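You operate a simulated robot arm through the tools that you are given. There is no shell and no other tool. Be economical: measure what you need, move in short steps, check, and stop when the job is done.

The job below is to be done with a simulated two-armed robot. You get a single attempt, and the scene is never put back.

Task
Check the ticket's proof on the light box at HIGH under the loupe.
Fine: the cream ticket names it; proof on the glass, box switched on, knob at HIGH, loupe standing on the proof. Set down upright: loupe.

Only the result counts: the job must be done as asked and must still hold three seconds after the hand-in. Knocking over, shifting, dropping, spilling or breaking anything else fails it.

Robot
Two 7-joint arms with two-finger parallel grippers on one trunk, on a base that drives. Base frame: it is fixed to the floor where the robot stands at the start and does not move with it; the origin is under the middle of the robot, x ahead of it, y to its left, z up; the surface under the hand at the start is at about z = 0.85. Readings come in m, degrees, newtons and seconds.
The left shoulder is at the start at [-0.082, 0.119, 0.851], the right one opposite. With the tool pointing down near the work surface each hand reaches from about 0.12 to 0.58 m from the robot's upright axis, wherever it stands, measured 20 degrees to its own side. Places, roughly: glass of the light box [0.6, 0.3, 0.9]; light box knob [0.4, 0.3, 0.9]; light box switch [0.4, 0.4, 0.9]. Payload 3.43 kg a hand.
The TCP of each hand is the grasp point between the finger pads, 0.03 m short of the fingertips. In the tool frame z runs along the fingers and y along their closing line. Largest opening 0.094 m; finger width 0.028, thickness 0.01; the body of the gripper, 0.05 by 0.096 m, starts 0.055 m behind the TCP.
Orientation is that of the tool frame in the base frame, as a unit quaternion [x, y, z, w]. With the fingers straight down and closing along the base's y, the tool's x points along the base's -x, its y along +y and its z along -z.

Tools
- The arms move only by the tool move_arm. It takes "left_series", "right_series" or both (then of equal length, played together; a hand with none holds still); each is a list of rows, each a list of 6 numbers: the shift along the tool's x, y, z in mm, then the turn, a rotation vector about the tool's x, y, z in degrees. In form: [[dx, dy, dz, ax, ay, az], ...]. A call has 1 to 12 rows; each row is the pose to reach, as a shift and turn from the pose commanded when the call began, along the tool's axes at that moment. "left_hand" and "right_hand" are, for a hand that has rows, the opening, from 0 (shut) to 1 (fully open), set as the call begins (left out, the last holds). Rows are played at 5 a second. More than 0.05 m and 8.6 degrees between two rows, or a gripper value outside its range, and nothing of the call is played. Where a pose cannot be reached the arm comes as near as it can. A force on the tool above 40 N (or 10 N above the force at the start of the call, whichever is more), or a blocked arm, ends the call early, and 0.2 s more pass. The fingers move at their own pace (about 0.153 m/s each) and stop on an object; they squeeze with about 37 N. The grip force told is the motor's: it shows also when the fingers shut on nothing. Time passes only in rows, and 0.2 s behind the last, so rows that repeat a pose let the fingers close. It gives the time, the measured TCP pose, the force on the tool (base axes), the opening and the grip force at its end, in the units of the frame above (readings bear some noise), with the torque about the TCP (base axes, N m) and any sound that the robot's microphone picked up.
- Cameras (640 x 400 px; columns grow to the right, rows downward): "scene" is now at [0.0287, 0.0132, 1.5548]; the picture's right is [0.19, -0.98, 0.00], its down [-0.78, -0.15, -0.60] and it looks along [0.59, 0.11, -0.80] (base axes); focal length 258 px, centre (320, 200). "left" rides on the left gripper at [0.076, -0.014, -0.103] in its tool frame; the picture's right is [0.18, 0.98, 0.00], its down [-0.75, 0.14, -0.64] and it looks along [-0.63, 0.12, 0.77] (tool axes); focal length 243 px, centre (320, 200). "right" rides on the right gripper at [0.076, 0.014, -0.102] in its tool frame; the picture's right is [-0.18, 0.98, 0.00], its down [-0.75, -0.14, -0.64] and it looks along [-0.63, -0.12, 0.77] (tool axes); focal length 243 px, centre (320, 200). There is no depth. A picture from a camera that has moved, and an enlarged one, comes with that camera's place and axes in the base frame and with its lens.
- camera(camera): a new picture of that camera. The clock stands still meanwhile.
- lift_body(by): slides the trunk up (or, below 0, down) by that many m; the arms and the scene camera ride with it, the base frame stays. It gives what a move gives, with no picture.
- roll_base(legs): drives the robot by 1 to 6 legs, each [ahead, left, turn to the left] in m, m and degrees, along the robot's own axes; the way and the turn of a leg run together, so that a leg with both is an arc; at most 1.5 m and 180 degrees a leg. The arms and the cameras ride along, it lands a little off, and it stops where it bumps. It gives what a move gives.
- head_to(pan, tilt): turns the head with the scene camera to pan (to the left, within 143 degrees either way) and tilt (down, from -29 to 69), counted from straight ahead of the robot. It gives what a move gives.
- close_up(camera, box): a new picture of the part [left, top, right, bottom] of that camera's present view, enlarged. The clock stands still meanwhile.
- hand_in(): hands the job in; it is judged then, once.

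Work in short steps. Places have to be worked out from the pictures, the camera data and where the tool is seen: move nearer, look again, correct. Check each grasp and each placing, and mend what went wrong. You have 120 turns and 108 pictures in all, those below and enlarged ones among them. Open the grippers and draw the arms clear of the work before you hand the job in, unless the task says otherwise; then end with one line.

The tools are called after "Emit:" as a command line: name --argument value ..., lists and objects as JSON in quotes. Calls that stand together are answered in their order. move_arm: Moves the arms, as the interface text tells. Its arguments: {"type":"object","properties":{"left_series":{"type":"array","items":{"type":"array","items":{"type":"number"}}},"left_hand":{"type":"number"},"right_series":{"type":"array","items":{"type":"array","items":{"type":"number"}}},"right_hand":{"type":"number"}},"required":[]} The other tools are called the same way: lift_body (by) slides the trunk up or down; roll_base (legs) drives the base; head_to (pan, tilt) turns the head that bears the scene camera; camera (camera) takes a picture; close_up (camera, box) takes an enlarged picture of a part of a camera's view; hand_in () hands the job in.

At the start:

```text
t: 0.0
left_tool_pos: [0.3025, 0.3049, 1.2036]
left_ee_rot: [-0.001, 1.0, 0.0, 0.0]
left_contact_force: [0.5, -0.1, 0.4]
left_torque: [-0.01, 0.0, -0.03]
left_gripper_width: 0.0942
left_finger_force: 0.0
right_tool_pos: [0.2971, -0.0115, 1.2334]
right_ee_rot: [-0.001, 1.0, 0.0, 0.001]
right_contact_force: [-0.1, 0.2, 0.1]
right_torque: [-0.01, -0.01, -0.01]
right_gripper_width: 0.0939
right_finger_force: 0.1
trunk travel left (down, up): [-0.275, 0.06]
robot x, y, heading: [0.0018, -0.003, -0.1]
head pan, tilt: [11.0, 53.0]
```

scene: 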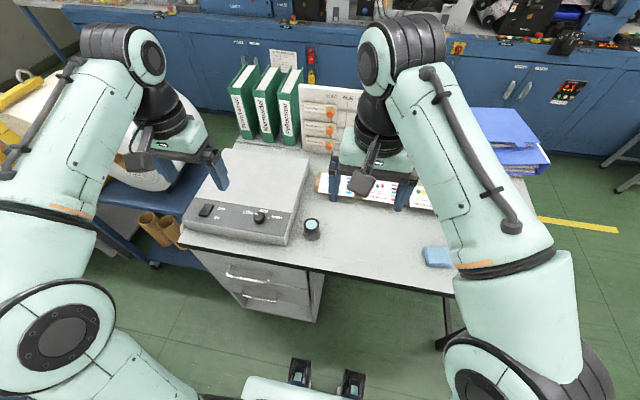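
right: 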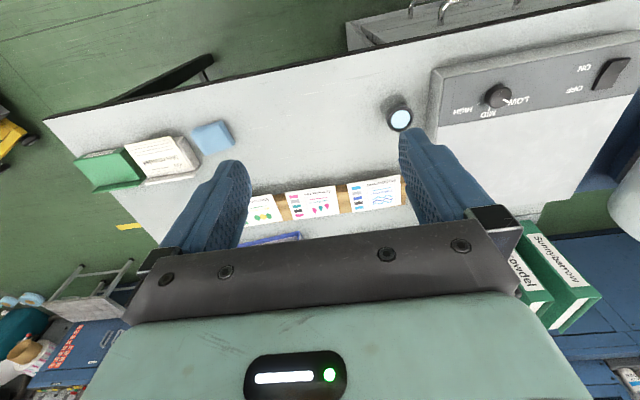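
left: 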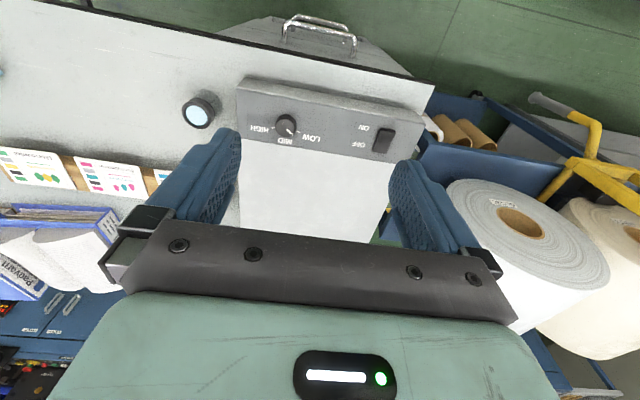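

The table shows a light box, a loupe, proofs on a rail and a tray with a ticket. I take enlarged views to read the ticket and the proofs.

Emit:
close_up --camera "right" --box '[60, 100, 260, 225]'

Emit:
close_up --camera "right" --box '[230, 80, 430, 250]'

Emit:
close_up --camera "left" --box '[170, 70, 430, 220]'

Emit:
close_up --camera "scene" --box '[180, 40, 480, 270]'

```text
3.20 times, centred on (160, 162) of right
camera zoom: at [0.2213, 0.0041, 1.3349], right [0.18, 0.98, 0.0], down [0.75, -0.14, 0.64], along [0.63, -0.12, -0.77], focal length 776 px, centre (832, 320)
```

zoom: 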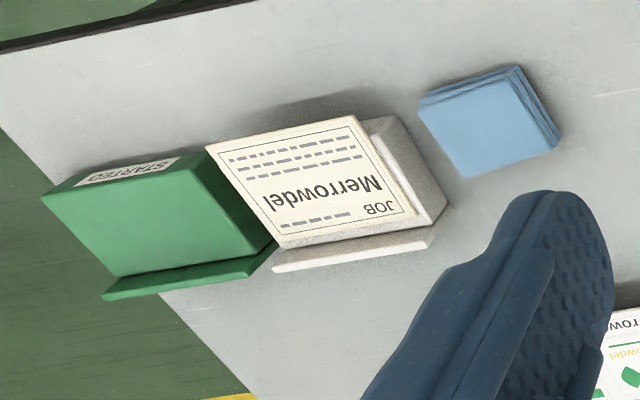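

```text
2.35 times, centred on (330, 165) of right
camera zoom: at [0.2213, 0.0041, 1.3349], right [0.18, 0.98, 0.0], down [0.75, -0.14, 0.64], along [0.63, -0.12, -0.77], focal length 571 px, centre (296, 282)
```

zoom: 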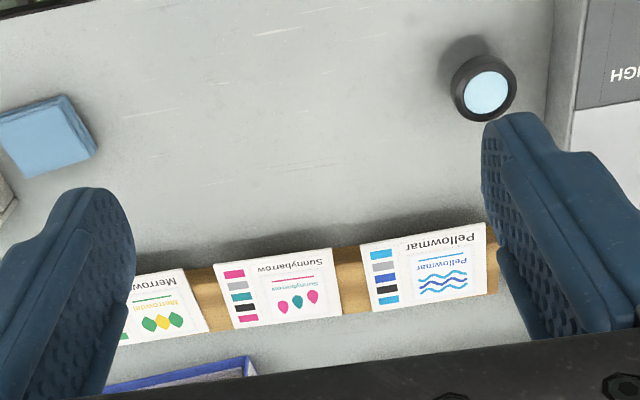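

```text
2.46 times, centred on (300, 145) of left
camera zoom: at [0.2264, 0.2898, 1.3085], right [-0.18, 0.98, 0.0], down [0.75, 0.14, 0.64], along [0.63, 0.12, -0.77], focal length 597 px, centre (369, 335)
```

zoom: 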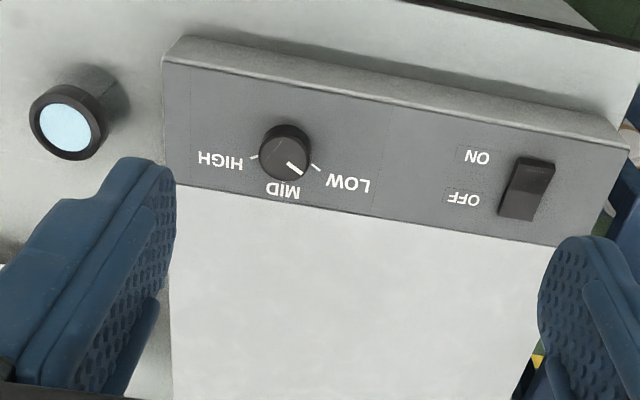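

```text
1.74 times, centred on (330, 155) of scene
camera zoom: at [0.0287, 0.0132, 1.5548], right [0.19, -0.98, 0.0], down [-0.78, -0.15, -0.6], along [0.59, 0.11, -0.8], focal length 449 px, centre (303, 278)
```

zoom: 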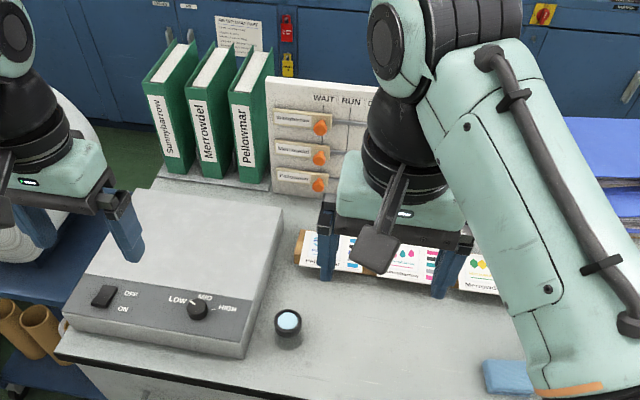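

The ticket reads Merrowdel; its proof is the right-most on the rail, about (0.60,-0.23). Switch is OFF, knob at about MID-LOW. I move the right hand rightwards to see that proof.

Emit:
move_arm --right_series '[[0, -45, 10, 0, 0, 0], [0, -90, 20, 0, 0, 0], [0, -135, 30, 0, 0, 0], [0, -180, 40, 0, 0, 0], [0, -215, 50, 0, 0, 0]]'

Emit:
camera --camera "right"

Emit:
camera --camera "scene"

```text
t: 1.2
left_tool_pos: [0.3027, 0.3039, 1.2054]
left_ee_rot: [0.0, 1.0, 0.0, -0.001]
left_contact_force: [-0.5, -0.3, 0.0]
left_torque: [0.0, 0.04, 0.02]
left_gripper_width: 0.0938
left_finger_force: 0.1
right_tool_pos: [0.2963, -0.2269, 1.1805]
right_ee_rot: [0.0, 1.0, 0.0, 0.001]
right_contact_force: [-0.8, -0.5, -0.2]
right_torque: [0.01, -0.02, -0.01]
right_gripper_width: 0.0942
right_finger_force: 0.0
trunk travel left (down, up): [-0.275, 0.06]
robot x, y, heading: [-0.002, 0.0019, 0.3]
head pan, tilt: [11.0, 53.0]
```

```text
100 pictures are left
camera right: at [0.2209, -0.2117, 1.284], right [0.18, 0.98, 0.0], down [0.75, -0.14, 0.64], along [0.63, -0.12, -0.77], focal length 243 px, centre (320, 200)
```

right: 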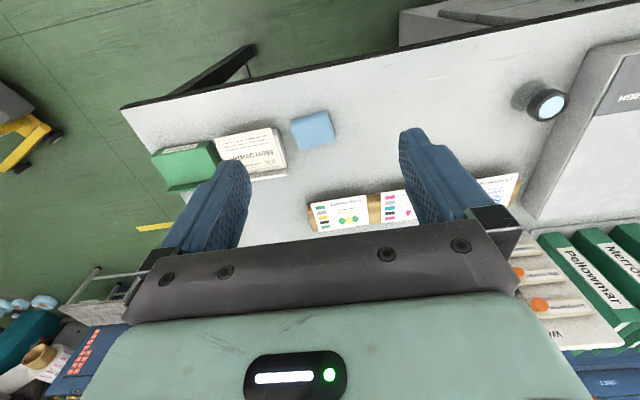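

```text
99 pictures are left
camera scene: at [0.0286, 0.0127, 1.5548], right [0.19, -0.98, 0.0], down [-0.78, -0.15, -0.6], along [0.59, 0.12, -0.8], focal length 258 px, centre (320, 200)
```

scene: 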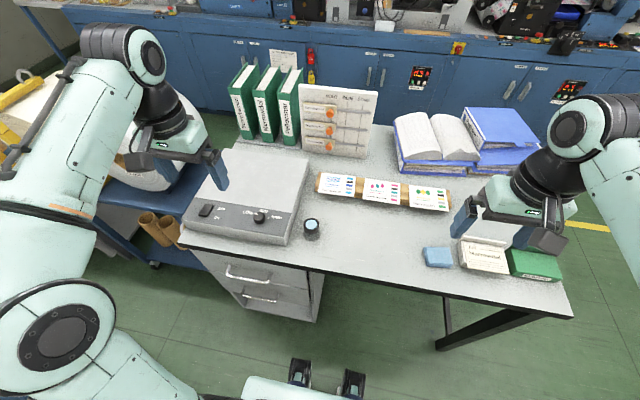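

The proof rail is now fully visible. I take close-ups to see how the cards stand.

Emit:
close_up --camera "scene" --box '[300, 150, 480, 262]'

Emit:
close_up --camera "right" --box '[240, 130, 440, 250]'

```text
3.56 times, centred on (390, 206) of scene
camera zoom: at [0.0286, 0.0127, 1.5548], right [0.19, -0.98, 0.0], down [-0.78, -0.15, -0.6], along [0.59, 0.12, -0.8], focal length 917 px, centre (71, 179)
```

zoom: 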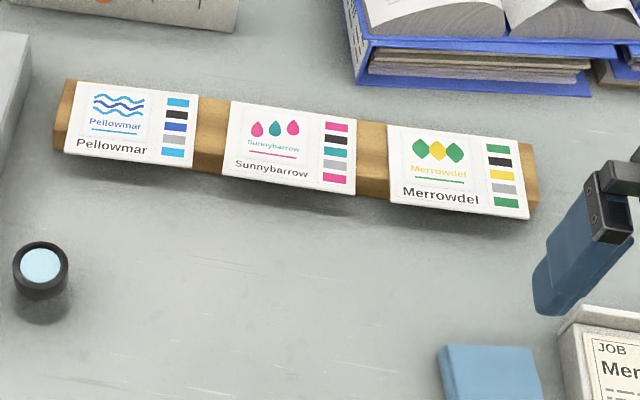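

```text
3.20 times, centred on (340, 190) of right
camera zoom: at [0.2209, -0.2117, 1.284], right [0.18, 0.98, 0.0], down [0.75, -0.14, 0.64], along [0.63, -0.12, -0.77], focal length 776 px, centre (256, 232)
```

zoom: 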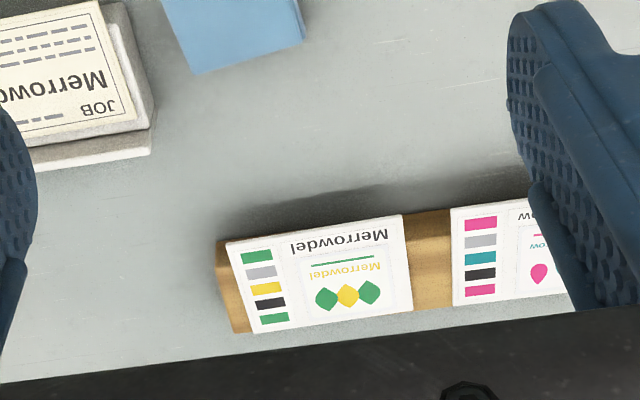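

The cards lie flat on a wooden bar, overhanging towards me. I look down to check clearance between the base and the desk before driving nearer.

Emit:
head_to --pan 0 --tilt 69

Emit:
camera --camera "scene"

```text
t: 2.0
left_tool_pos: [0.3046, 0.305, 1.2044]
left_ee_rot: [0.001, 1.0, 0.0, 0.001]
left_contact_force: [0.3, 0.5, -0.2]
left_torque: [-0.02, -0.02, 0.0]
left_gripper_width: 0.0938
left_finger_force: 0.1
right_tool_pos: [0.296, -0.2246, 1.1827]
right_ee_rot: [-0.001, 1.0, 0.0, 0.0]
right_contact_force: [-0.1, 0.0, -0.7]
right_torque: [0.03, 0.01, -0.02]
right_gripper_width: 0.094
right_finger_force: 0.0
trunk travel left (down, up): [-0.275, 0.06]
robot x, y, heading: [-0.0014, -0.0019, 0.1]
head pan, tilt: [0.0, 68.8]
```

```text
96 pictures are left
camera scene: at [0.0119, -0.0008, 1.5369], right [0.0, -1.0, 0.0], down [-0.93, 0.0, -0.36], along [0.36, 0.0, -0.93], focal length 258 px, centre (320, 200)
```

scene: 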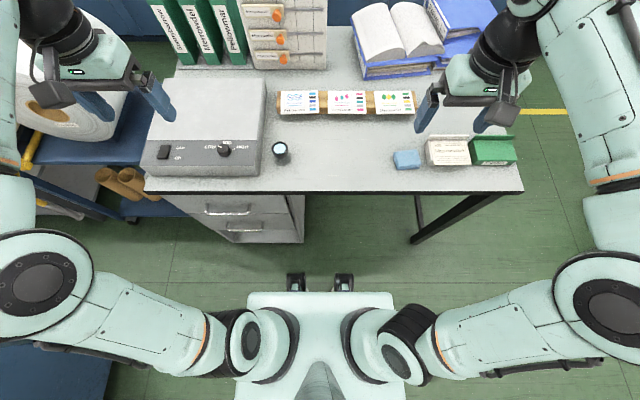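

Base front is at about x≈0.14 and desk/drawer front at about 0.28–0.30, so I can drive ahead 0.10 m safely.

Emit:
roll_base --legs '[[0.1, 0, 0]]'

Emit:
head_to --pan -10 --tilt 55

Emit:
camera --camera "scene"

Emit:
camera --camera "right"

```text
t: 3.0
left_tool_pos: [0.3669, 0.2859, 1.203]
left_ee_rot: [0.007, 1.0, -0.001, -0.002]
left_contact_force: [0.4, -0.2, 0.8]
left_torque: [0.01, 0.03, 0.0]
left_gripper_width: 0.0941
left_finger_force: 0.0
right_tool_pos: [0.353, -0.2417, 1.1807]
right_ee_rot: [0.007, 1.0, -0.001, -0.002]
right_contact_force: [0.6, 0.0, -0.4]
right_torque: [0.03, 0.0, 0.02]
right_gripper_width: 0.0941
right_finger_force: 0.0
trunk travel left (down, up): [-0.275, 0.06]
robot x, y, heading: [0.0584, -0.014, -0.9]
head pan, tilt: [0.0, 68.8]
stopped in leg 1: the robot was blocked; the commanded pose is now the measured one
```

```text
t: 3.8
left_tool_pos: [0.3645, 0.2846, 1.2037]
left_ee_rot: [0.007, 1.0, 0.001, -0.001]
left_contact_force: [0.1, -0.3, -0.2]
left_torque: [-0.02, 0.02, 0.01]
left_gripper_width: 0.0938
left_finger_force: 0.1
right_tool_pos: [0.3521, -0.2446, 1.1802]
right_ee_rot: [0.006, 1.0, -0.001, -0.001]
right_contact_force: [0.7, 0.4, -0.4]
right_torque: [0.01, 0.0, 0.0]
right_gripper_width: 0.0939
right_finger_force: 0.0
trunk travel left (down, up): [-0.275, 0.06]
robot x, y, heading: [0.0586, -0.0171, -0.9]
head pan, tilt: [-10.0, 55.0]
```

```text
95 pictures are left
camera scene: at [0.084, -0.0287, 1.5522], right [-0.19, -0.98, 0.0], down [-0.81, 0.15, -0.57], along [0.56, -0.11, -0.82], focal length 258 px, centre (320, 200)
```

scene: 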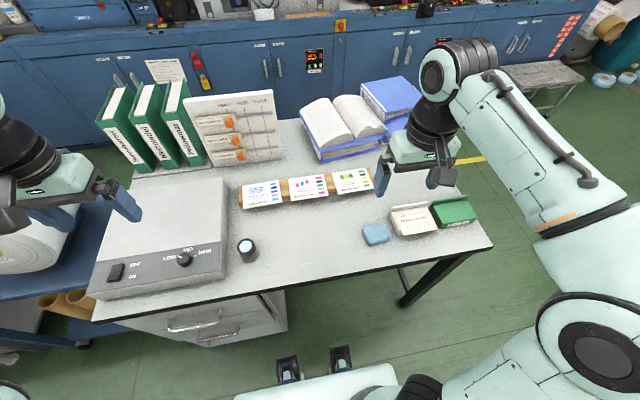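

```text
94 pictures are left
camera right: at [0.2761, -0.2281, 1.2837], right [0.2, 0.98, 0.0], down [0.75, -0.15, 0.64], along [0.63, -0.13, -0.77], focal length 243 px, centre (320, 200)
```

right: 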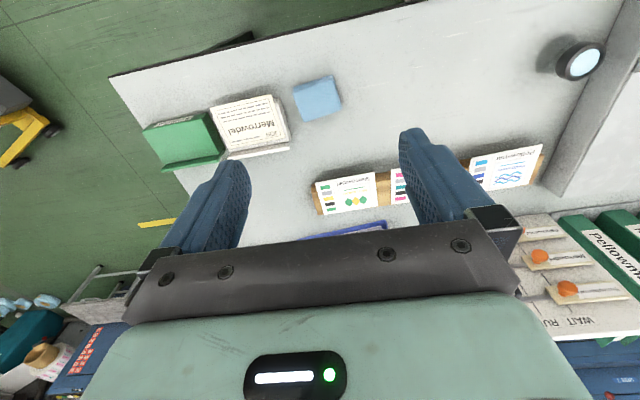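

The base bumped at 0.06 m; nothing looks shifted. I back off slightly and drive right so that the left hand can take the Merrowdel proof and later carry it to the glass.

Emit:
roll_base --legs '[[-0.02, 0, 0.9], [0, -0.32, 0]]'

Emit:
head_to --pan 0 --tilt 60

Emit:
camera --camera "scene"

Emit:
camera --camera "left"

```text
t: 7.6
left_tool_pos: [0.3417, -0.0293, 1.2037]
left_ee_rot: [-0.001, 1.0, 0.001, -0.001]
left_contact_force: [-0.3, -0.4, 0.0]
left_torque: [0.01, 0.02, -0.02]
left_gripper_width: 0.0941
left_finger_force: 0.1
right_tool_pos: [0.3357, -0.5594, 1.1795]
right_ee_rot: [-0.002, 1.0, -0.002, 0.0]
right_contact_force: [0.2, 0.3, 0.2]
right_torque: [0.0, 0.01, 0.02]
right_gripper_width: 0.0938
right_finger_force: 0.0
trunk travel left (down, up): [-0.275, 0.06]
robot x, y, heading: [0.0328, -0.3307, -0.0]
head pan, tilt: [-10.0, 55.0]
```

```text
t: 8.3
left_tool_pos: [0.3407, -0.0293, 1.2046]
left_ee_rot: [-0.001, 1.0, 0.0, 0.0]
left_contact_force: [-1.4, 0.0, -0.1]
left_torque: [0.02, -0.01, 0.02]
left_gripper_width: 0.0942
left_finger_force: 0.1
right_tool_pos: [0.336, -0.5582, 1.1813]
right_ee_rot: [-0.002, 1.0, -0.001, -0.001]
right_contact_force: [-0.5, 0.1, 0.4]
right_torque: [-0.02, -0.01, 0.0]
right_gripper_width: 0.0939
right_finger_force: 0.0
trunk travel left (down, up): [-0.275, 0.06]
robot x, y, heading: [0.0365, -0.3355, 0.2]
head pan, tilt: [0.0, 60.0]
```

```text
93 pictures are left
camera scene: at [0.0602, -0.3347, 1.5462], right [0.0, -1.0, 0.0], down [-0.87, 0.0, -0.5], along [0.5, 0.0, -0.87], focal length 258 px, centre (320, 200)
```

scene: 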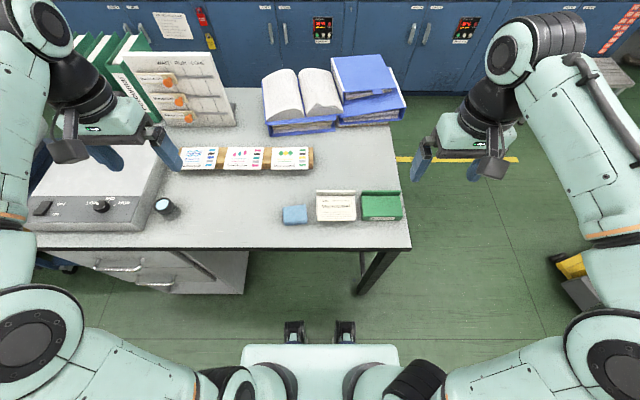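

```text
92 pictures are left
camera left: at [0.2642, -0.0435, 1.3078], right [-0.19, 0.98, 0.0], down [0.75, 0.14, 0.64], along [0.63, 0.12, -0.77], focal length 243 px, centre (320, 200)
```

left: 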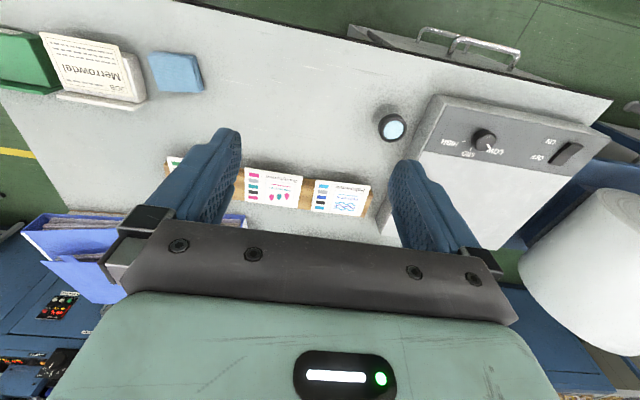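

Now I turn the left hand by 90° about its own axis so the fingers will close in a vertical plane fore and aft.

Emit:
move_arm --left_series '[[0, -8, 0, 0, 0, 8.2], [0, -16, 0, 0, 0, 16.4], [0, -24, 0, 0, 0, 24.6], [0, -32, 0, 0, 0, 32.8], [0, -40, 0, 0, 0, 41], [0, -50, 0, 0, 0, 49.2], [0, -60, 0, 0, 0, 57.4], [0, -70, 0, 0, 0, 65.6], [0, -80, 0, 0, 0, 73.8], [0, -90, 0, 0, 0, 82], [0, -100, 0, 0, 0, 90], [0, -100, 0, 0, 0, 90]]'

```text
t: 10.9
left_tool_pos: [0.3406, -0.1293, 1.204]
left_ee_rot: [0.708, 0.707, -0.001, -0.001]
left_contact_force: [0.5, -0.5, 0.1]
left_torque: [0.0, -0.02, 0.01]
left_gripper_width: 0.0939
left_finger_force: 0.0
right_tool_pos: [0.3346, -0.5588, 1.1816]
right_ee_rot: [-0.001, 1.0, -0.001, -0.001]
right_contact_force: [-0.8, 0.6, 0.4]
right_torque: [0.01, 0.04, 0.03]
right_gripper_width: 0.0938
right_finger_force: 0.1
trunk travel left (down, up): [-0.275, 0.06]
robot x, y, heading: [0.0359, -0.3348, -0.1]
head pan, tilt: [0.0, 60.0]
```

The turn succeeded. Now I pitch the fingers forward by 50° (40° below horizontal) while moving forward and down to look.

Emit:
move_arm --left_series '[[-12, 15, 20, -7, 0, 0], [-25, 30, 40, -14, 0, 0], [-38, 45, 60, -21, 0, 0], [-50, 60, 80, -28, 0, 0], [-65, 80, 100, -36, 0, 0], [-80, 100, 125, -43, 0, 0], [-90, 120, 150, -50, 0, 0], [-90, 120, 150, -50, 0, 0]]'

Emit:
camera --camera "left"

Emit:
camera --camera "scene"

```text
t: 12.7
left_tool_pos: [0.4593, -0.2183, 1.0538]
left_ee_rot: [0.641, 0.642, 0.297, 0.298]
left_contact_force: [-0.4, 0.8, 0.9]
left_torque: [0.01, -0.01, -0.01]
left_gripper_width: 0.094
left_finger_force: 0.1
right_tool_pos: [0.3351, -0.5591, 1.1818]
right_ee_rot: [-0.001, 1.0, -0.001, 0.0]
right_contact_force: [-0.4, -0.6, 0.3]
right_torque: [-0.01, 0.0, 0.07]
right_gripper_width: 0.0941
right_finger_force: 0.0
trunk travel left (down, up): [-0.275, 0.06]
robot x, y, heading: [0.0377, -0.3335, 0.2]
head pan, tilt: [0.0, 60.0]
```

```text
91 pictures are left
camera left: at [0.3708, -0.1431, 1.1104], right [0.63, 0.19, 0.75], down [-0.4, -0.75, 0.52], along [0.66, -0.63, -0.4], focal length 243 px, centre (320, 200)
```

left: 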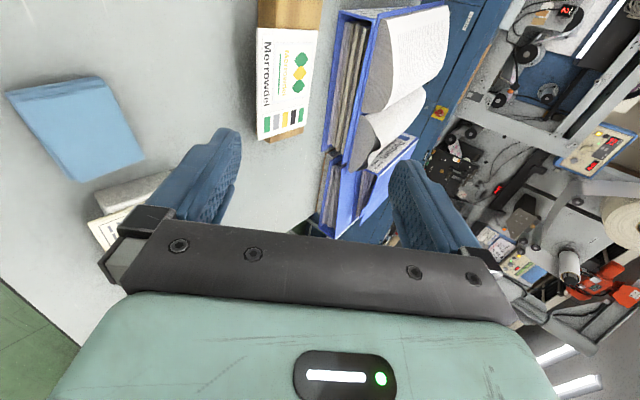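

```text
90 pictures are left
camera scene: at [0.0598, -0.3346, 1.5462], right [0.0, -1.0, 0.0], down [-0.87, 0.0, -0.5], along [0.5, 0.0, -0.87], focal length 258 px, centre (320, 200)
```

scene: 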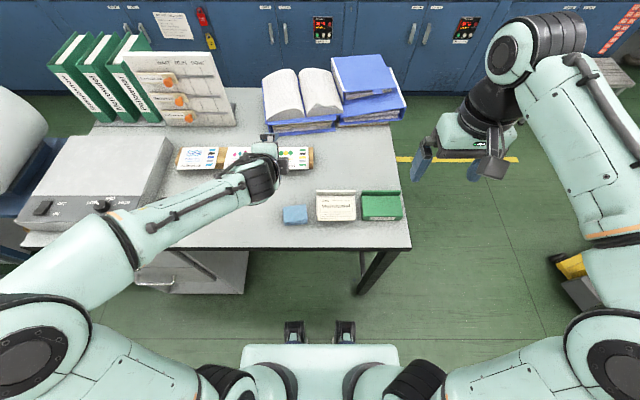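

Close-up on the card's edge to measure its height and overhang.

Emit:
close_up --camera "left" --box '[220, 0, 380, 160]'

Emit:
close_up --camera "scene" --box '[160, 120, 340, 232]'

```text
2.50 times, centred on (300, 80) of left
camera zoom: at [0.3708, -0.1431, 1.1104], right [0.63, 0.19, 0.75], down [-0.4, -0.75, 0.52], along [0.66, -0.63, -0.4], focal length 606 px, centre (370, 500)
```

zoom: 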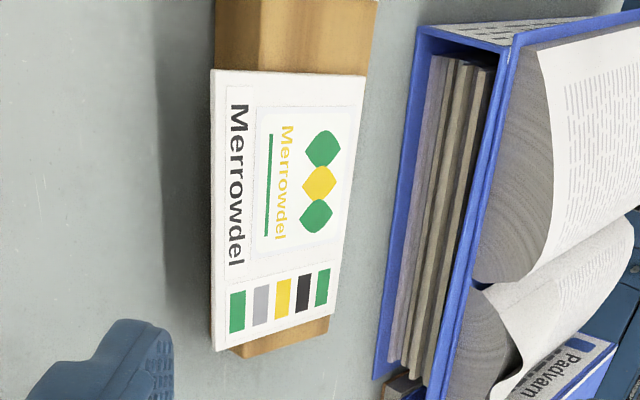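

```text
3.56 times, centred on (250, 176) of scene
camera zoom: at [0.0598, -0.3346, 1.5462], right [0.0, -1.0, 0.0], down [-0.87, 0.0, -0.5], along [0.5, 0.0, -0.87], focal length 917 px, centre (569, 285)
```

zoom: 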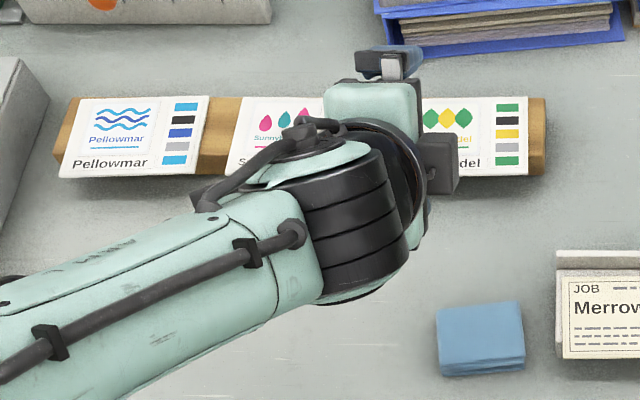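

I lower the hand in front of the proof with the fingers half-open, to see fingers and card edge side by side.

Emit:
move_arm --left_series '[[-6, -27, 32, 0, 0, 0], [-12, -54, 64, 0, 0, 0], [-19, -81, 96, 0, 0, 0], [-19, -81, 96, 0, 0, 0]]' --left_hand 0.5

Emit:
camera --camera "left"

```text
t: 13.7
left_tool_pos: [0.4813, -0.2388, 0.9297]
left_ee_rot: [0.641, 0.642, 0.299, 0.297]
left_contact_force: [-1.4, 0.2, 0.0]
left_torque: [0.0, -0.03, 0.02]
left_gripper_width: 0.047
left_finger_force: 0.0
right_tool_pos: [0.3353, -0.5584, 1.1808]
right_ee_rot: [-0.002, 1.0, 0.0, -0.001]
right_contact_force: [-0.2, -0.5, 1.0]
right_torque: [0.0, -0.04, -0.04]
right_gripper_width: 0.0941
right_finger_force: 0.1
trunk travel left (down, up): [-0.275, 0.06]
robot x, y, heading: [0.0366, -0.3346, 0.4]
head pan, tilt: [0.0, 60.0]
```

```text
87 pictures are left
camera left: at [0.3931, -0.1617, 0.9861], right [0.63, 0.19, 0.75], down [-0.4, -0.75, 0.52], along [0.66, -0.63, -0.4], focal length 243 px, centre (320, 200)
```

left: 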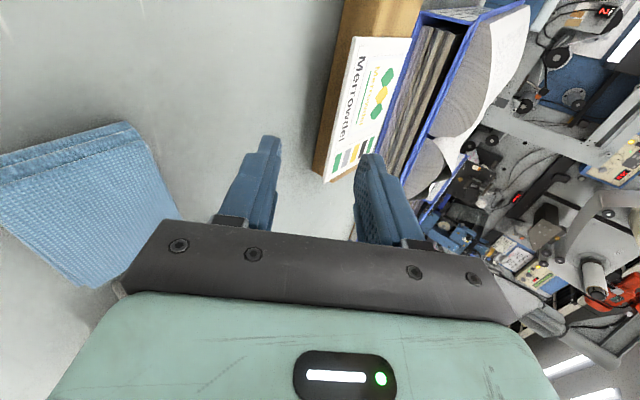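

Emit:
close_up --camera "left" --box '[240, 20, 460, 220]'

```text
2.00 times, centred on (350, 120) of left
camera zoom: at [0.3931, -0.1617, 0.9861], right [0.63, 0.19, 0.75], down [-0.4, -0.75, 0.52], along [0.66, -0.63, -0.4], focal length 485 px, centre (260, 360)
```

zoom: 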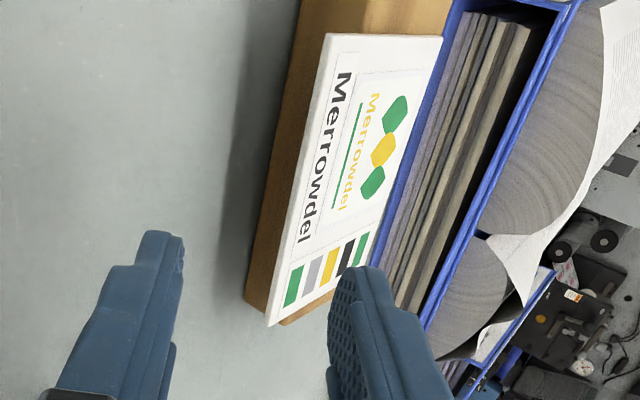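

The card lies flat at z≈0.884, x 0.552–0.646, y −0.177…−0.299, with about 28 mm overhang in front of the bar (bar front x≈0.58). I check that the left forearm is clear of the loupe before going lower.

Emit:
head_to --pan 25 --tilt 50

Emit:
camera --camera "scene"

Emit:
camera --camera "right"

```text
t: 14.6
left_tool_pos: [0.4813, -0.2376, 0.9301]
left_ee_rot: [0.641, 0.642, 0.299, 0.297]
left_contact_force: [-0.4, 0.4, -0.9]
left_torque: [-0.01, 0.0, 0.02]
left_gripper_width: 0.0467
left_finger_force: 0.1
right_tool_pos: [0.3344, -0.5582, 1.1809]
right_ee_rot: [-0.002, 1.0, -0.001, -0.001]
right_contact_force: [0.4, 0.5, 0.0]
right_torque: [0.02, -0.01, 0.0]
right_gripper_width: 0.094
right_finger_force: 0.1
trunk travel left (down, up): [-0.275, 0.06]
robot x, y, heading: [0.0384, -0.3309, 0.0]
head pan, tilt: [25.0, 50.0]
```

```text
85 pictures are left
camera scene: at [0.0633, -0.3022, 1.5588], right [0.42, -0.91, 0.0], down [-0.69, -0.32, -0.64], along [0.58, 0.27, -0.77], focal length 258 px, centre (320, 200)
```

scene: 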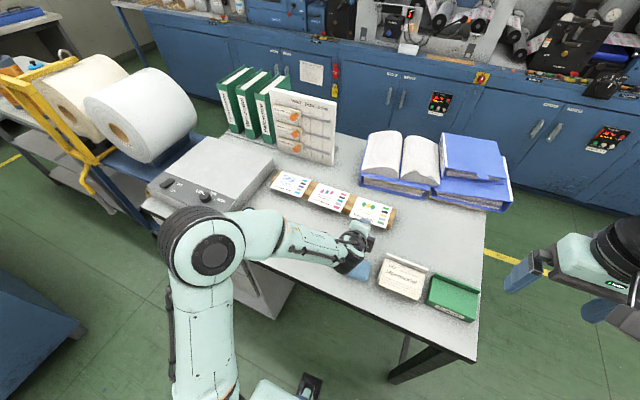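

```text
84 pictures are left
camera right: at [0.2598, -0.5435, 1.2836], right [0.18, 0.98, 0.0], down [0.76, -0.14, 0.64], along [0.63, -0.12, -0.77], focal length 243 px, centre (320, 200)
```

right: 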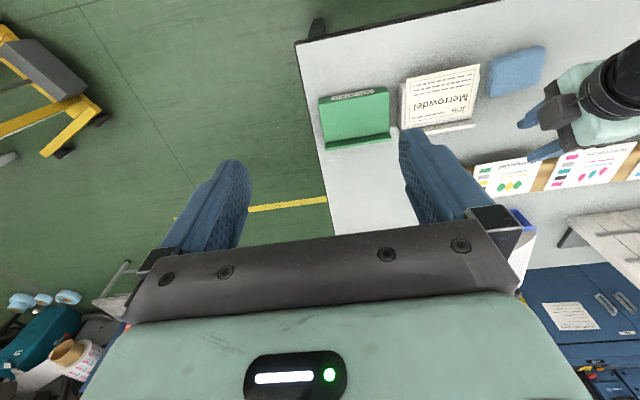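

The forearm comes from above and is clear. I flatten the pitch to 25° and bring the fingertips just before the card edge, at y≈−0.205 to stay clear of the blue sponge.

Emit:
move_arm --left_series '[[16, 10, 15, -7.5, 0, 0], [33, 2, 36, -15, 0, 0], [33, -5.5, 46.4, -15, 0, 0], [33, -5.5, 46.4, -15, 0, 0]]' --left_hand 0.425

Emit:
camera --camera "left"

Emit:
close_up --camera "left" --box '[220, 20, 440, 240]'

```text
t: 15.6
left_tool_pos: [0.5139, -0.2049, 0.8962]
left_ee_rot: [0.595, 0.597, 0.381, 0.38]
left_contact_force: [0.4, -0.3, 0.6]
left_torque: [-0.04, 0.0, -0.02]
left_gripper_width: 0.0401
left_finger_force: 0.2
right_tool_pos: [0.3353, -0.558, 1.1816]
right_ee_rot: [-0.002, 1.0, -0.001, 0.0]
right_contact_force: [-0.4, 0.3, 0.7]
right_torque: [0.03, -0.02, -0.02]
right_gripper_width: 0.0942
right_finger_force: 0.1
trunk travel left (down, up): [-0.275, 0.06]
robot x, y, heading: [0.0373, -0.3346, 0.1]
head pan, tilt: [25.0, 50.0]
```

```text
83 pictures are left
camera left: at [0.4143, -0.1292, 0.9276], right [0.42, 0.19, 0.89], down [-0.52, -0.75, 0.4], along [0.75, -0.63, -0.22], focal length 243 px, centre (320, 200)
```

left: 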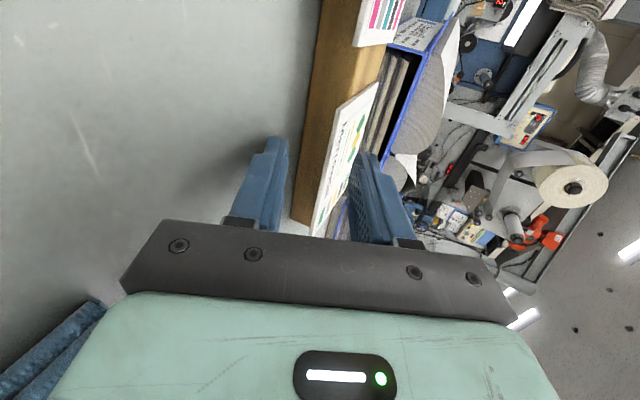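

```text
1.82 times, centred on (330, 130) of left
camera zoom: at [0.4143, -0.1292, 0.9276], right [0.42, 0.19, 0.89], down [-0.52, -0.75, 0.4], along [0.75, -0.63, -0.22], focal length 441 px, centre (302, 327)
```

zoom: 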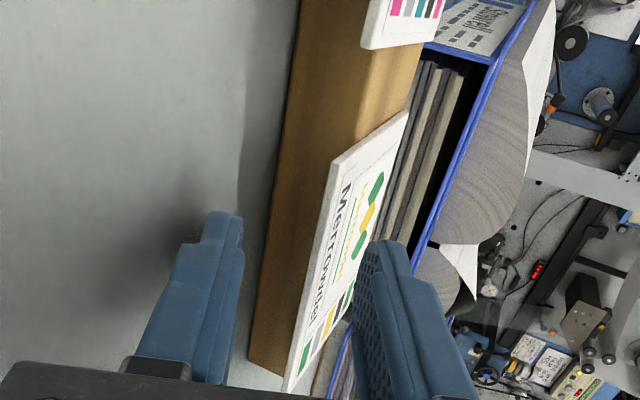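

The card lies between the finger planes with clearance. I slide forward 30 mm horizontally so the fingertips straddle the overhang.

Emit:
move_arm --left_series '[[0, 4.2, 9, 0, 0, 0], [0, 8.5, 18.1, 0, 0, 0], [0, 12.7, 27.2, 0, 0, 0], [0, 12.7, 27.2, 0, 0, 0]]'

Emit:
close_up --camera "left" --box '[220, 20, 440, 240]'

```text
t: 16.6
left_tool_pos: [0.5435, -0.2054, 0.896]
left_ee_rot: [0.596, 0.597, 0.38, 0.38]
left_contact_force: [0.1, 0.1, -0.1]
left_torque: [0.0, -0.05, 0.03]
left_gripper_width: 0.0402
left_finger_force: 0.1
right_tool_pos: [0.3349, -0.5586, 1.1813]
right_ee_rot: [-0.001, 1.0, -0.001, -0.001]
right_contact_force: [1.1, -0.2, 0.1]
right_torque: [0.0, 0.02, 0.0]
right_gripper_width: 0.0943
right_finger_force: 0.1
trunk travel left (down, up): [-0.275, 0.06]
robot x, y, heading: [0.041, -0.3391, 0.0]
head pan, tilt: [25.0, 50.0]
```

```text
1.82 times, centred on (330, 130) of left
camera zoom: at [0.4446, -0.1294, 0.9277], right [0.42, 0.19, 0.89], down [-0.52, -0.75, 0.4], along [0.75, -0.63, -0.22], focal length 441 px, centre (302, 327)
```

zoom: 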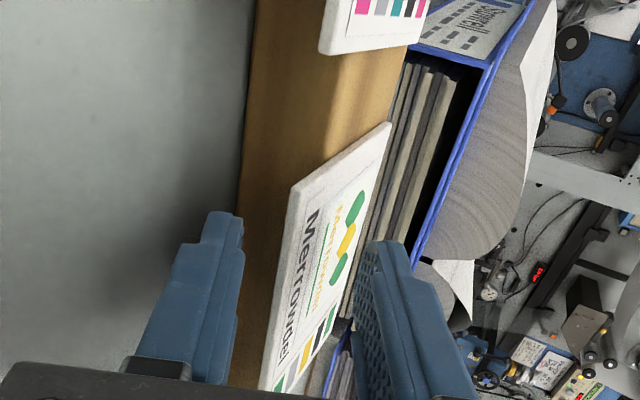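

The fingertips straddle the front edge. I close partially first to see how the card responds.

Emit:
move_arm --left_series '[[0, 0, 0, 0, 0, 0], [0, 0, 0, 0, 0, 0]]' --left_hand 0.17

Emit:
close_up --camera "left" --box '[220, 20, 440, 240]'

```text
t: 17.2
left_tool_pos: [0.5443, -0.2055, 0.8964]
left_ee_rot: [0.596, 0.597, 0.38, 0.379]
left_contact_force: [-0.1, -0.2, 0.5]
left_torque: [0.0, -0.02, -0.03]
left_gripper_width: 0.0161
left_finger_force: 0.2
right_tool_pos: [0.3349, -0.5586, 1.1807]
right_ee_rot: [-0.002, 1.0, -0.001, -0.001]
right_contact_force: [0.2, -0.2, -0.5]
right_torque: [0.0, -0.02, 0.01]
right_gripper_width: 0.0941
right_finger_force: 0.1
trunk travel left (down, up): [-0.275, 0.06]
robot x, y, heading: [0.0341, -0.3345, -0.0]
head pan, tilt: [25.0, 50.0]
```

```text
1.82 times, centred on (330, 130) of left
camera zoom: at [0.4445, -0.1293, 0.9278], right [0.42, 0.19, 0.89], down [-0.52, -0.75, 0.4], along [0.75, -0.63, -0.22], focal length 441 px, centre (302, 327)
```

zoom: 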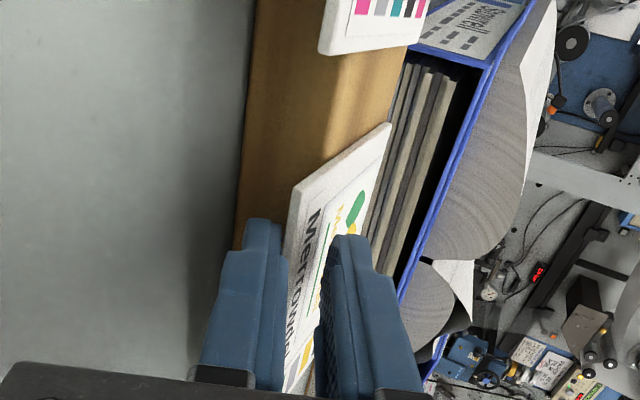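

The card stays put between the pads. I close fully, then check.

Emit:
move_arm --left_series '[[0, 0, 0, 0, 0, 0], [0, 0, 0, 0, 0, 0], [0, 0, 0, 0, 0, 0]]' --left_hand 0

Emit:
camera --camera "left"

```text
t: 18.0
left_tool_pos: [0.5446, -0.206, 0.8972]
left_ee_rot: [0.595, 0.597, 0.382, 0.38]
left_contact_force: [1.5, 0.9, 9.0]
left_torque: [-0.49, -0.91, 0.12]
left_gripper_width: 0.0079
left_finger_force: 36.9
right_tool_pos: [0.3351, -0.5592, 1.1808]
right_ee_rot: [-0.002, 1.0, -0.001, -0.001]
right_contact_force: [0.0, 0.3, -0.2]
right_torque: [0.0, 0.0, 0.0]
right_gripper_width: 0.094
right_finger_force: 0.0
trunk travel left (down, up): [-0.275, 0.06]
robot x, y, heading: [0.0376, -0.3308, 0.3]
head pan, tilt: [25.0, 50.0]
```

```text
79 pictures are left
camera left: at [0.4447, -0.1293, 0.9288], right [0.41, 0.19, 0.89], down [-0.52, -0.75, 0.4], along [0.75, -0.63, -0.22], focal length 243 px, centre (320, 200)
```

left: 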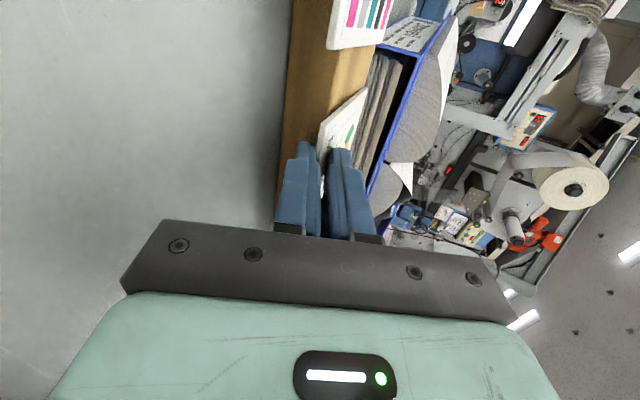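

The card is gripped (7.9 mm, 37 N). I lift it straight up.

Emit:
move_arm --left_series '[[0, 9, -4.2, 0, 0, 0], [0, 27, -12.7, 0, 0, 0], [0, 54, -25.4, 0, 0, 0], [0, 81, -38, 0, 0, 0], [0, 81, -38, 0, 0, 0]]'

Emit:
camera --camera "left"

Emit:
camera --camera "scene"

```text
t: 19.2
left_tool_pos: [0.5447, -0.2039, 0.9854]
left_ee_rot: [0.596, 0.597, 0.38, 0.379]
left_contact_force: [0.0, 0.0, -0.7]
left_torque: [0.01, 0.0, 0.0]
left_gripper_width: 0.0026
left_finger_force: 37.3
right_tool_pos: [0.3359, -0.5582, 1.1809]
right_ee_rot: [-0.002, 1.0, -0.002, -0.001]
right_contact_force: [0.5, 0.0, 0.7]
right_torque: [-0.02, 0.01, 0.01]
right_gripper_width: 0.0939
right_finger_force: 0.0
trunk travel left (down, up): [-0.275, 0.06]
robot x, y, heading: [0.039, -0.3349, -0.1]
head pan, tilt: [25.0, 50.0]
```

```text
78 pictures are left
camera left: at [0.4447, -0.1287, 1.0168], right [0.42, 0.19, 0.89], down [-0.52, -0.75, 0.4], along [0.74, -0.63, -0.22], focal length 243 px, centre (320, 200)
```

left: 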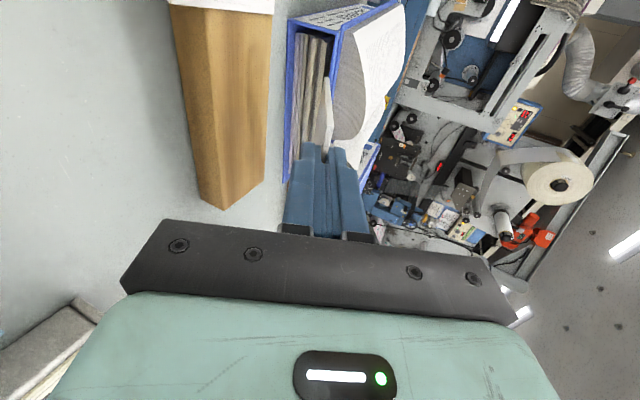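

```text
77 pictures are left
camera scene: at [0.0636, -0.302, 1.5588], right [0.42, -0.91, 0.0], down [-0.69, -0.33, -0.64], along [0.58, 0.27, -0.77], focal length 258 px, centre (320, 200)
```

scene: 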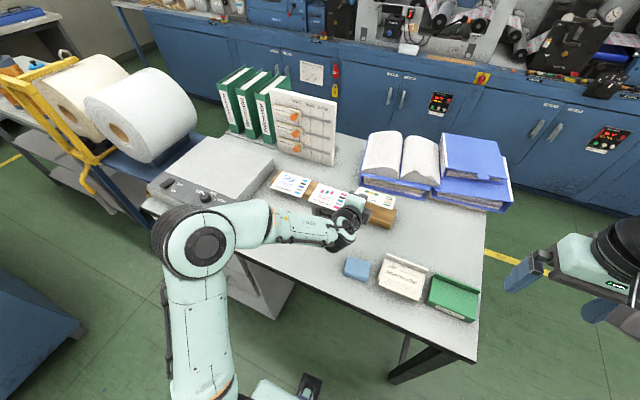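

The proof is held firmly (2.6 mm thick) and the bar is undisturbed. I raise it a bit, retract slightly, then drive left so the left hand faces the light box.

Emit:
move_arm --left_series '[[0, 20, -35, 0, 0, 0], [0, 40, -70, 0, 0, 0], [0, 50, -80, 0, 0, 0]]'

Emit:
roll_base --legs '[[0, 0.24, 0], [0, 0.24, 0]]'

Emit:
camera --camera "scene"

Emit:
camera --camera "left"

Emit:
camera --camera "right"

```text
t: 20.0
left_tool_pos: [0.4924, -0.2036, 1.0641]
left_ee_rot: [0.596, 0.597, 0.38, 0.379]
left_contact_force: [-0.5, 0.3, 0.0]
left_torque: [0.01, 0.01, -0.03]
left_gripper_width: 0.0026
left_finger_force: 37.0
right_tool_pos: [0.335, -0.5573, 1.1818]
right_ee_rot: [-0.002, 1.0, -0.001, -0.001]
right_contact_force: [-0.9, 0.3, 0.5]
right_torque: [0.0, 0.06, -0.01]
right_gripper_width: 0.0938
right_finger_force: 0.0
trunk travel left (down, up): [-0.275, 0.06]
robot x, y, heading: [0.0409, -0.3369, 0.2]
head pan, tilt: [25.0, 50.0]
```

```text
t: 25.1
left_tool_pos: [0.4907, 0.2734, 1.0644]
left_ee_rot: [0.597, 0.596, 0.38, 0.38]
left_contact_force: [-0.5, 0.6, 0.2]
left_torque: [-0.01, -0.02, 0.01]
left_gripper_width: 0.0025
left_finger_force: 37.3
right_tool_pos: [0.3327, -0.0798, 1.1826]
right_ee_rot: [-0.001, 1.0, -0.001, -0.002]
right_contact_force: [-0.2, 0.4, 0.6]
right_torque: [-0.02, 0.04, -0.01]
right_gripper_width: 0.0938
right_finger_force: 0.1
trunk travel left (down, up): [-0.275, 0.06]
robot x, y, heading: [0.0327, 0.1449, 0.1]
head pan, tilt: [25.0, 50.0]
stopped in leg 2: the robot was blocked; the commanded pose is now the measured one
```

```text
76 pictures are left
camera scene: at [0.0609, 0.1765, 1.5588], right [0.42, -0.91, 0.0], down [-0.69, -0.32, -0.64], along [0.58, 0.27, -0.77], focal length 258 px, centre (320, 200)
```

scene: 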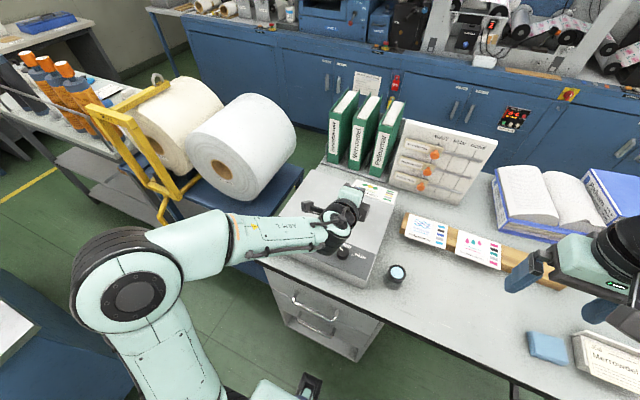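

```text
75 pictures are left
camera left: at [0.3909, 0.3496, 1.0959], right [0.42, 0.18, 0.89], down [-0.52, -0.75, 0.4], along [0.74, -0.63, -0.22], focal length 243 px, centre (320, 200)
```

left: 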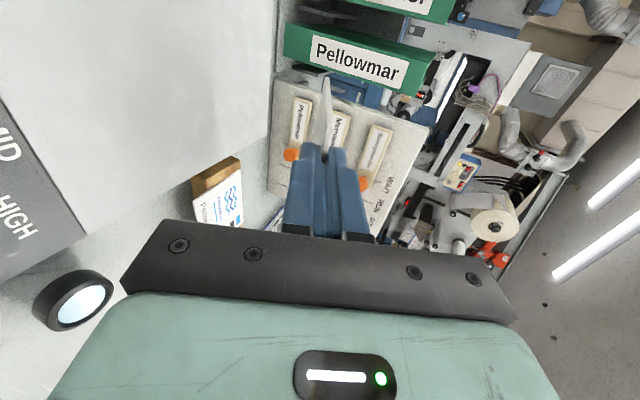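

```text
74 pictures are left
camera right: at [0.257, -0.0653, 1.2837], right [0.18, 0.98, 0.0], down [0.76, -0.14, 0.64], along [0.63, -0.12, -0.77], focal length 243 px, centre (320, 200)
```

right: 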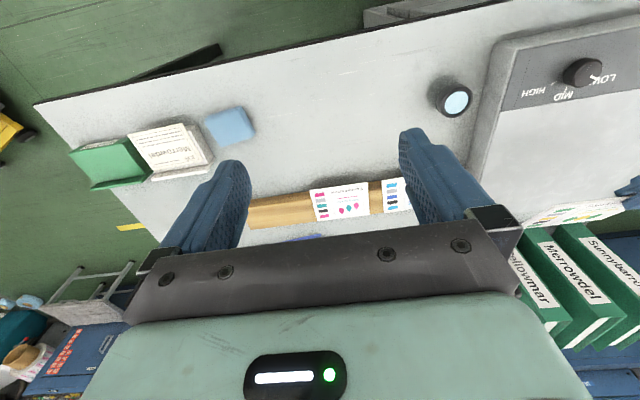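

Base arrived (y≈0.145) with the card held. The glass spans about x 0.446–0.69, y 0.18–0.50. I bring the proof over its middle, far edge about 3 cm above it.

Emit:
move_arm --left_series '[[32, 4, 9, 0, 0, 0], [64, 8, 18, 0, 0, 0], [95, 10, 22, 0, 0, 0], [95, -28, 40, 0, 0, 0], [95, -65.7, 57.7, 0, 0, 0], [95, -65.7, 57.7, 0, 0, 0]]'

Emit:
camera --camera "left"

Emit:
camera --camera "scene"

```text
t: 26.4
left_tool_pos: [0.5149, 0.3677, 0.9792]
left_ee_rot: [0.596, 0.597, 0.379, 0.379]
left_contact_force: [-0.2, -0.6, -0.1]
left_torque: [0.0, 0.03, 0.03]
left_gripper_width: 0.0026
left_finger_force: 36.9
right_tool_pos: [0.3324, -0.0813, 1.1806]
right_ee_rot: [-0.001, 1.0, 0.0, -0.001]
right_contact_force: [-0.2, 0.1, 0.8]
right_torque: [0.02, 0.0, -0.01]
right_gripper_width: 0.0939
right_finger_force: 0.0
trunk travel left (down, up): [-0.275, 0.06]
robot x, y, heading: [0.0296, 0.1472, 0.1]
head pan, tilt: [25.0, 50.0]
```

```text
73 pictures are left
camera left: at [0.4157, 0.4439, 1.0114], right [0.42, 0.18, 0.89], down [-0.52, -0.75, 0.4], along [0.74, -0.63, -0.22], focal length 243 px, centre (320, 200)
```

left: 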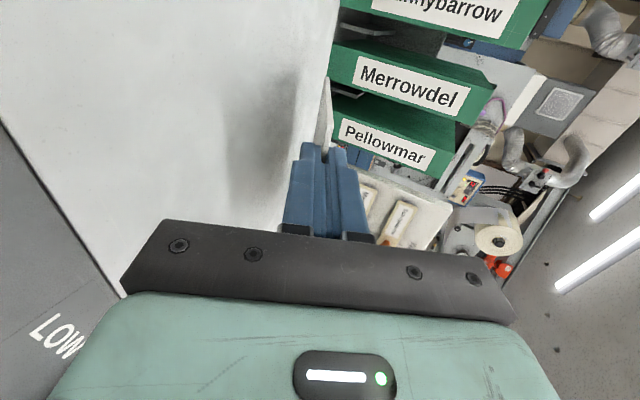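

```text
72 pictures are left
camera scene: at [0.0605, 0.1754, 1.5588], right [0.42, -0.91, 0.0], down [-0.69, -0.32, -0.64], along [0.58, 0.27, -0.77], focal length 258 px, centre (320, 200)
```

scene: 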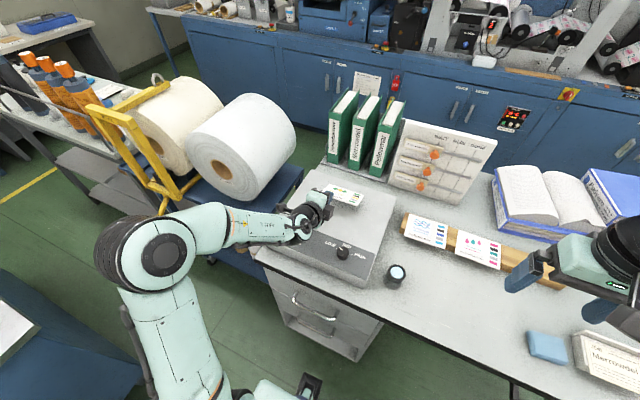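

The proof hovers over the glass. I descend in small steps, watching the force.

Emit:
move_arm --left_series '[[0, -9, 4.2, 0, 0, 0], [0, -18, 8.5, 0, 0, 0], [0, -22.6, 10.6, 0, 0, 0], [0, -22.6, 10.6, 0, 0, 0]]'

Emit:
close_up --camera "left" --box '[200, 0, 440, 240]'

Emit:
close_up --camera "scene" --box '[240, 150, 430, 290]'

```text
t: 27.4
left_tool_pos: [0.5156, 0.3681, 0.9546]
left_ee_rot: [0.596, 0.596, 0.38, 0.38]
left_contact_force: [0.1, 1.3, 2.3]
left_torque: [-0.17, -0.27, 0.12]
left_gripper_width: 0.0027
left_finger_force: 36.8
right_tool_pos: [0.3315, -0.0801, 1.1819]
right_ee_rot: [-0.001, 1.0, -0.001, -0.001]
right_contact_force: [0.0, -0.3, 0.2]
right_torque: [0.0, -0.03, 0.0]
right_gripper_width: 0.0942
right_finger_force: 0.2
trunk travel left (down, up): [-0.275, 0.06]
robot x, y, heading: [0.0351, 0.143, -0.0]
head pan, tilt: [25.0, 50.0]
```

```text
1.67 times, centred on (320, 120) of left
camera zoom: at [0.4154, 0.4445, 0.9872], right [0.41, 0.18, 0.89], down [-0.52, -0.75, 0.4], along [0.75, -0.63, -0.22], focal length 404 px, centre (320, 333)
```

zoom: 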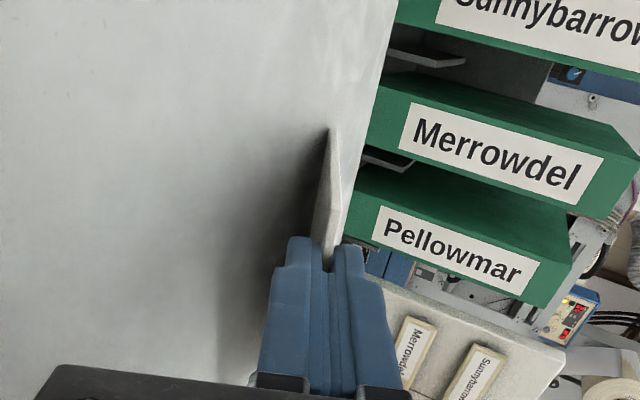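

```text
2.86 times, centred on (335, 220) of scene
camera zoom: at [0.0606, 0.1759, 1.5588], right [0.42, -0.91, 0.0], down [-0.69, -0.32, -0.64], along [0.58, 0.27, -0.77], focal length 737 px, centre (277, 143)
```

zoom: 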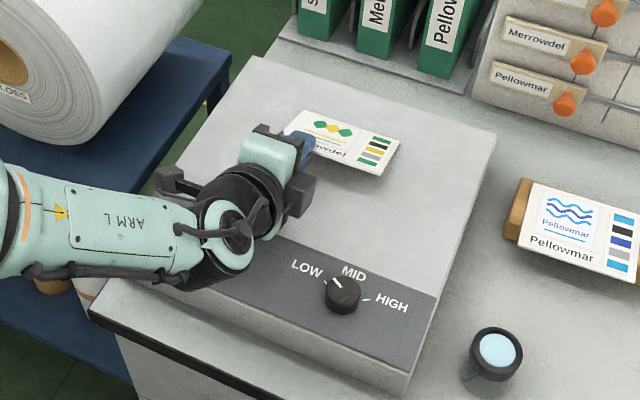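

The far edge touches the glass (glass z≈0.91). I open slightly, lower 12 mm so the card rests almost flat, then check.

Emit:
move_arm --left_series '[[0, 0, 0, 0, 0, 0], [0, 0, 0, 0, 0, 0], [0, -5.5, 2.6, 0, 0, 0], [0, -10.9, 5.1, 0, 0, 0], [0, -10.9, 5.1, 0, 0, 0]]' --left_hand 0.15

Emit:
close_up --camera "left" --box '[200, 0, 440, 240]'

```text
t: 28.6
left_tool_pos: [0.5147, 0.3666, 0.9439]
left_ee_rot: [0.597, 0.596, 0.379, 0.38]
left_contact_force: [-0.3, 0.1, -0.1]
left_torque: [0.03, -0.03, -0.02]
left_gripper_width: 0.0142
left_finger_force: 0.3
right_tool_pos: [0.3334, -0.081, 1.1812]
right_ee_rot: [-0.001, 1.0, -0.001, 0.0]
right_contact_force: [-0.4, -0.7, -0.8]
right_torque: [-0.02, -0.02, 0.04]
right_gripper_width: 0.0942
right_finger_force: 0.0
trunk travel left (down, up): [-0.275, 0.06]
robot x, y, heading: [0.0341, 0.1439, -0.2]
head pan, tilt: [25.0, 50.0]
```

```text
1.67 times, centred on (320, 120) of left
camera zoom: at [0.4152, 0.4441, 0.9752], right [0.42, 0.18, 0.89], down [-0.52, -0.75, 0.4], along [0.74, -0.63, -0.22], focal length 404 px, centre (320, 333)
```

zoom: 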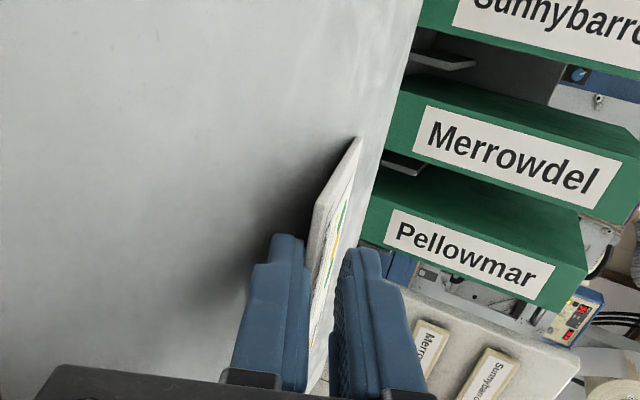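

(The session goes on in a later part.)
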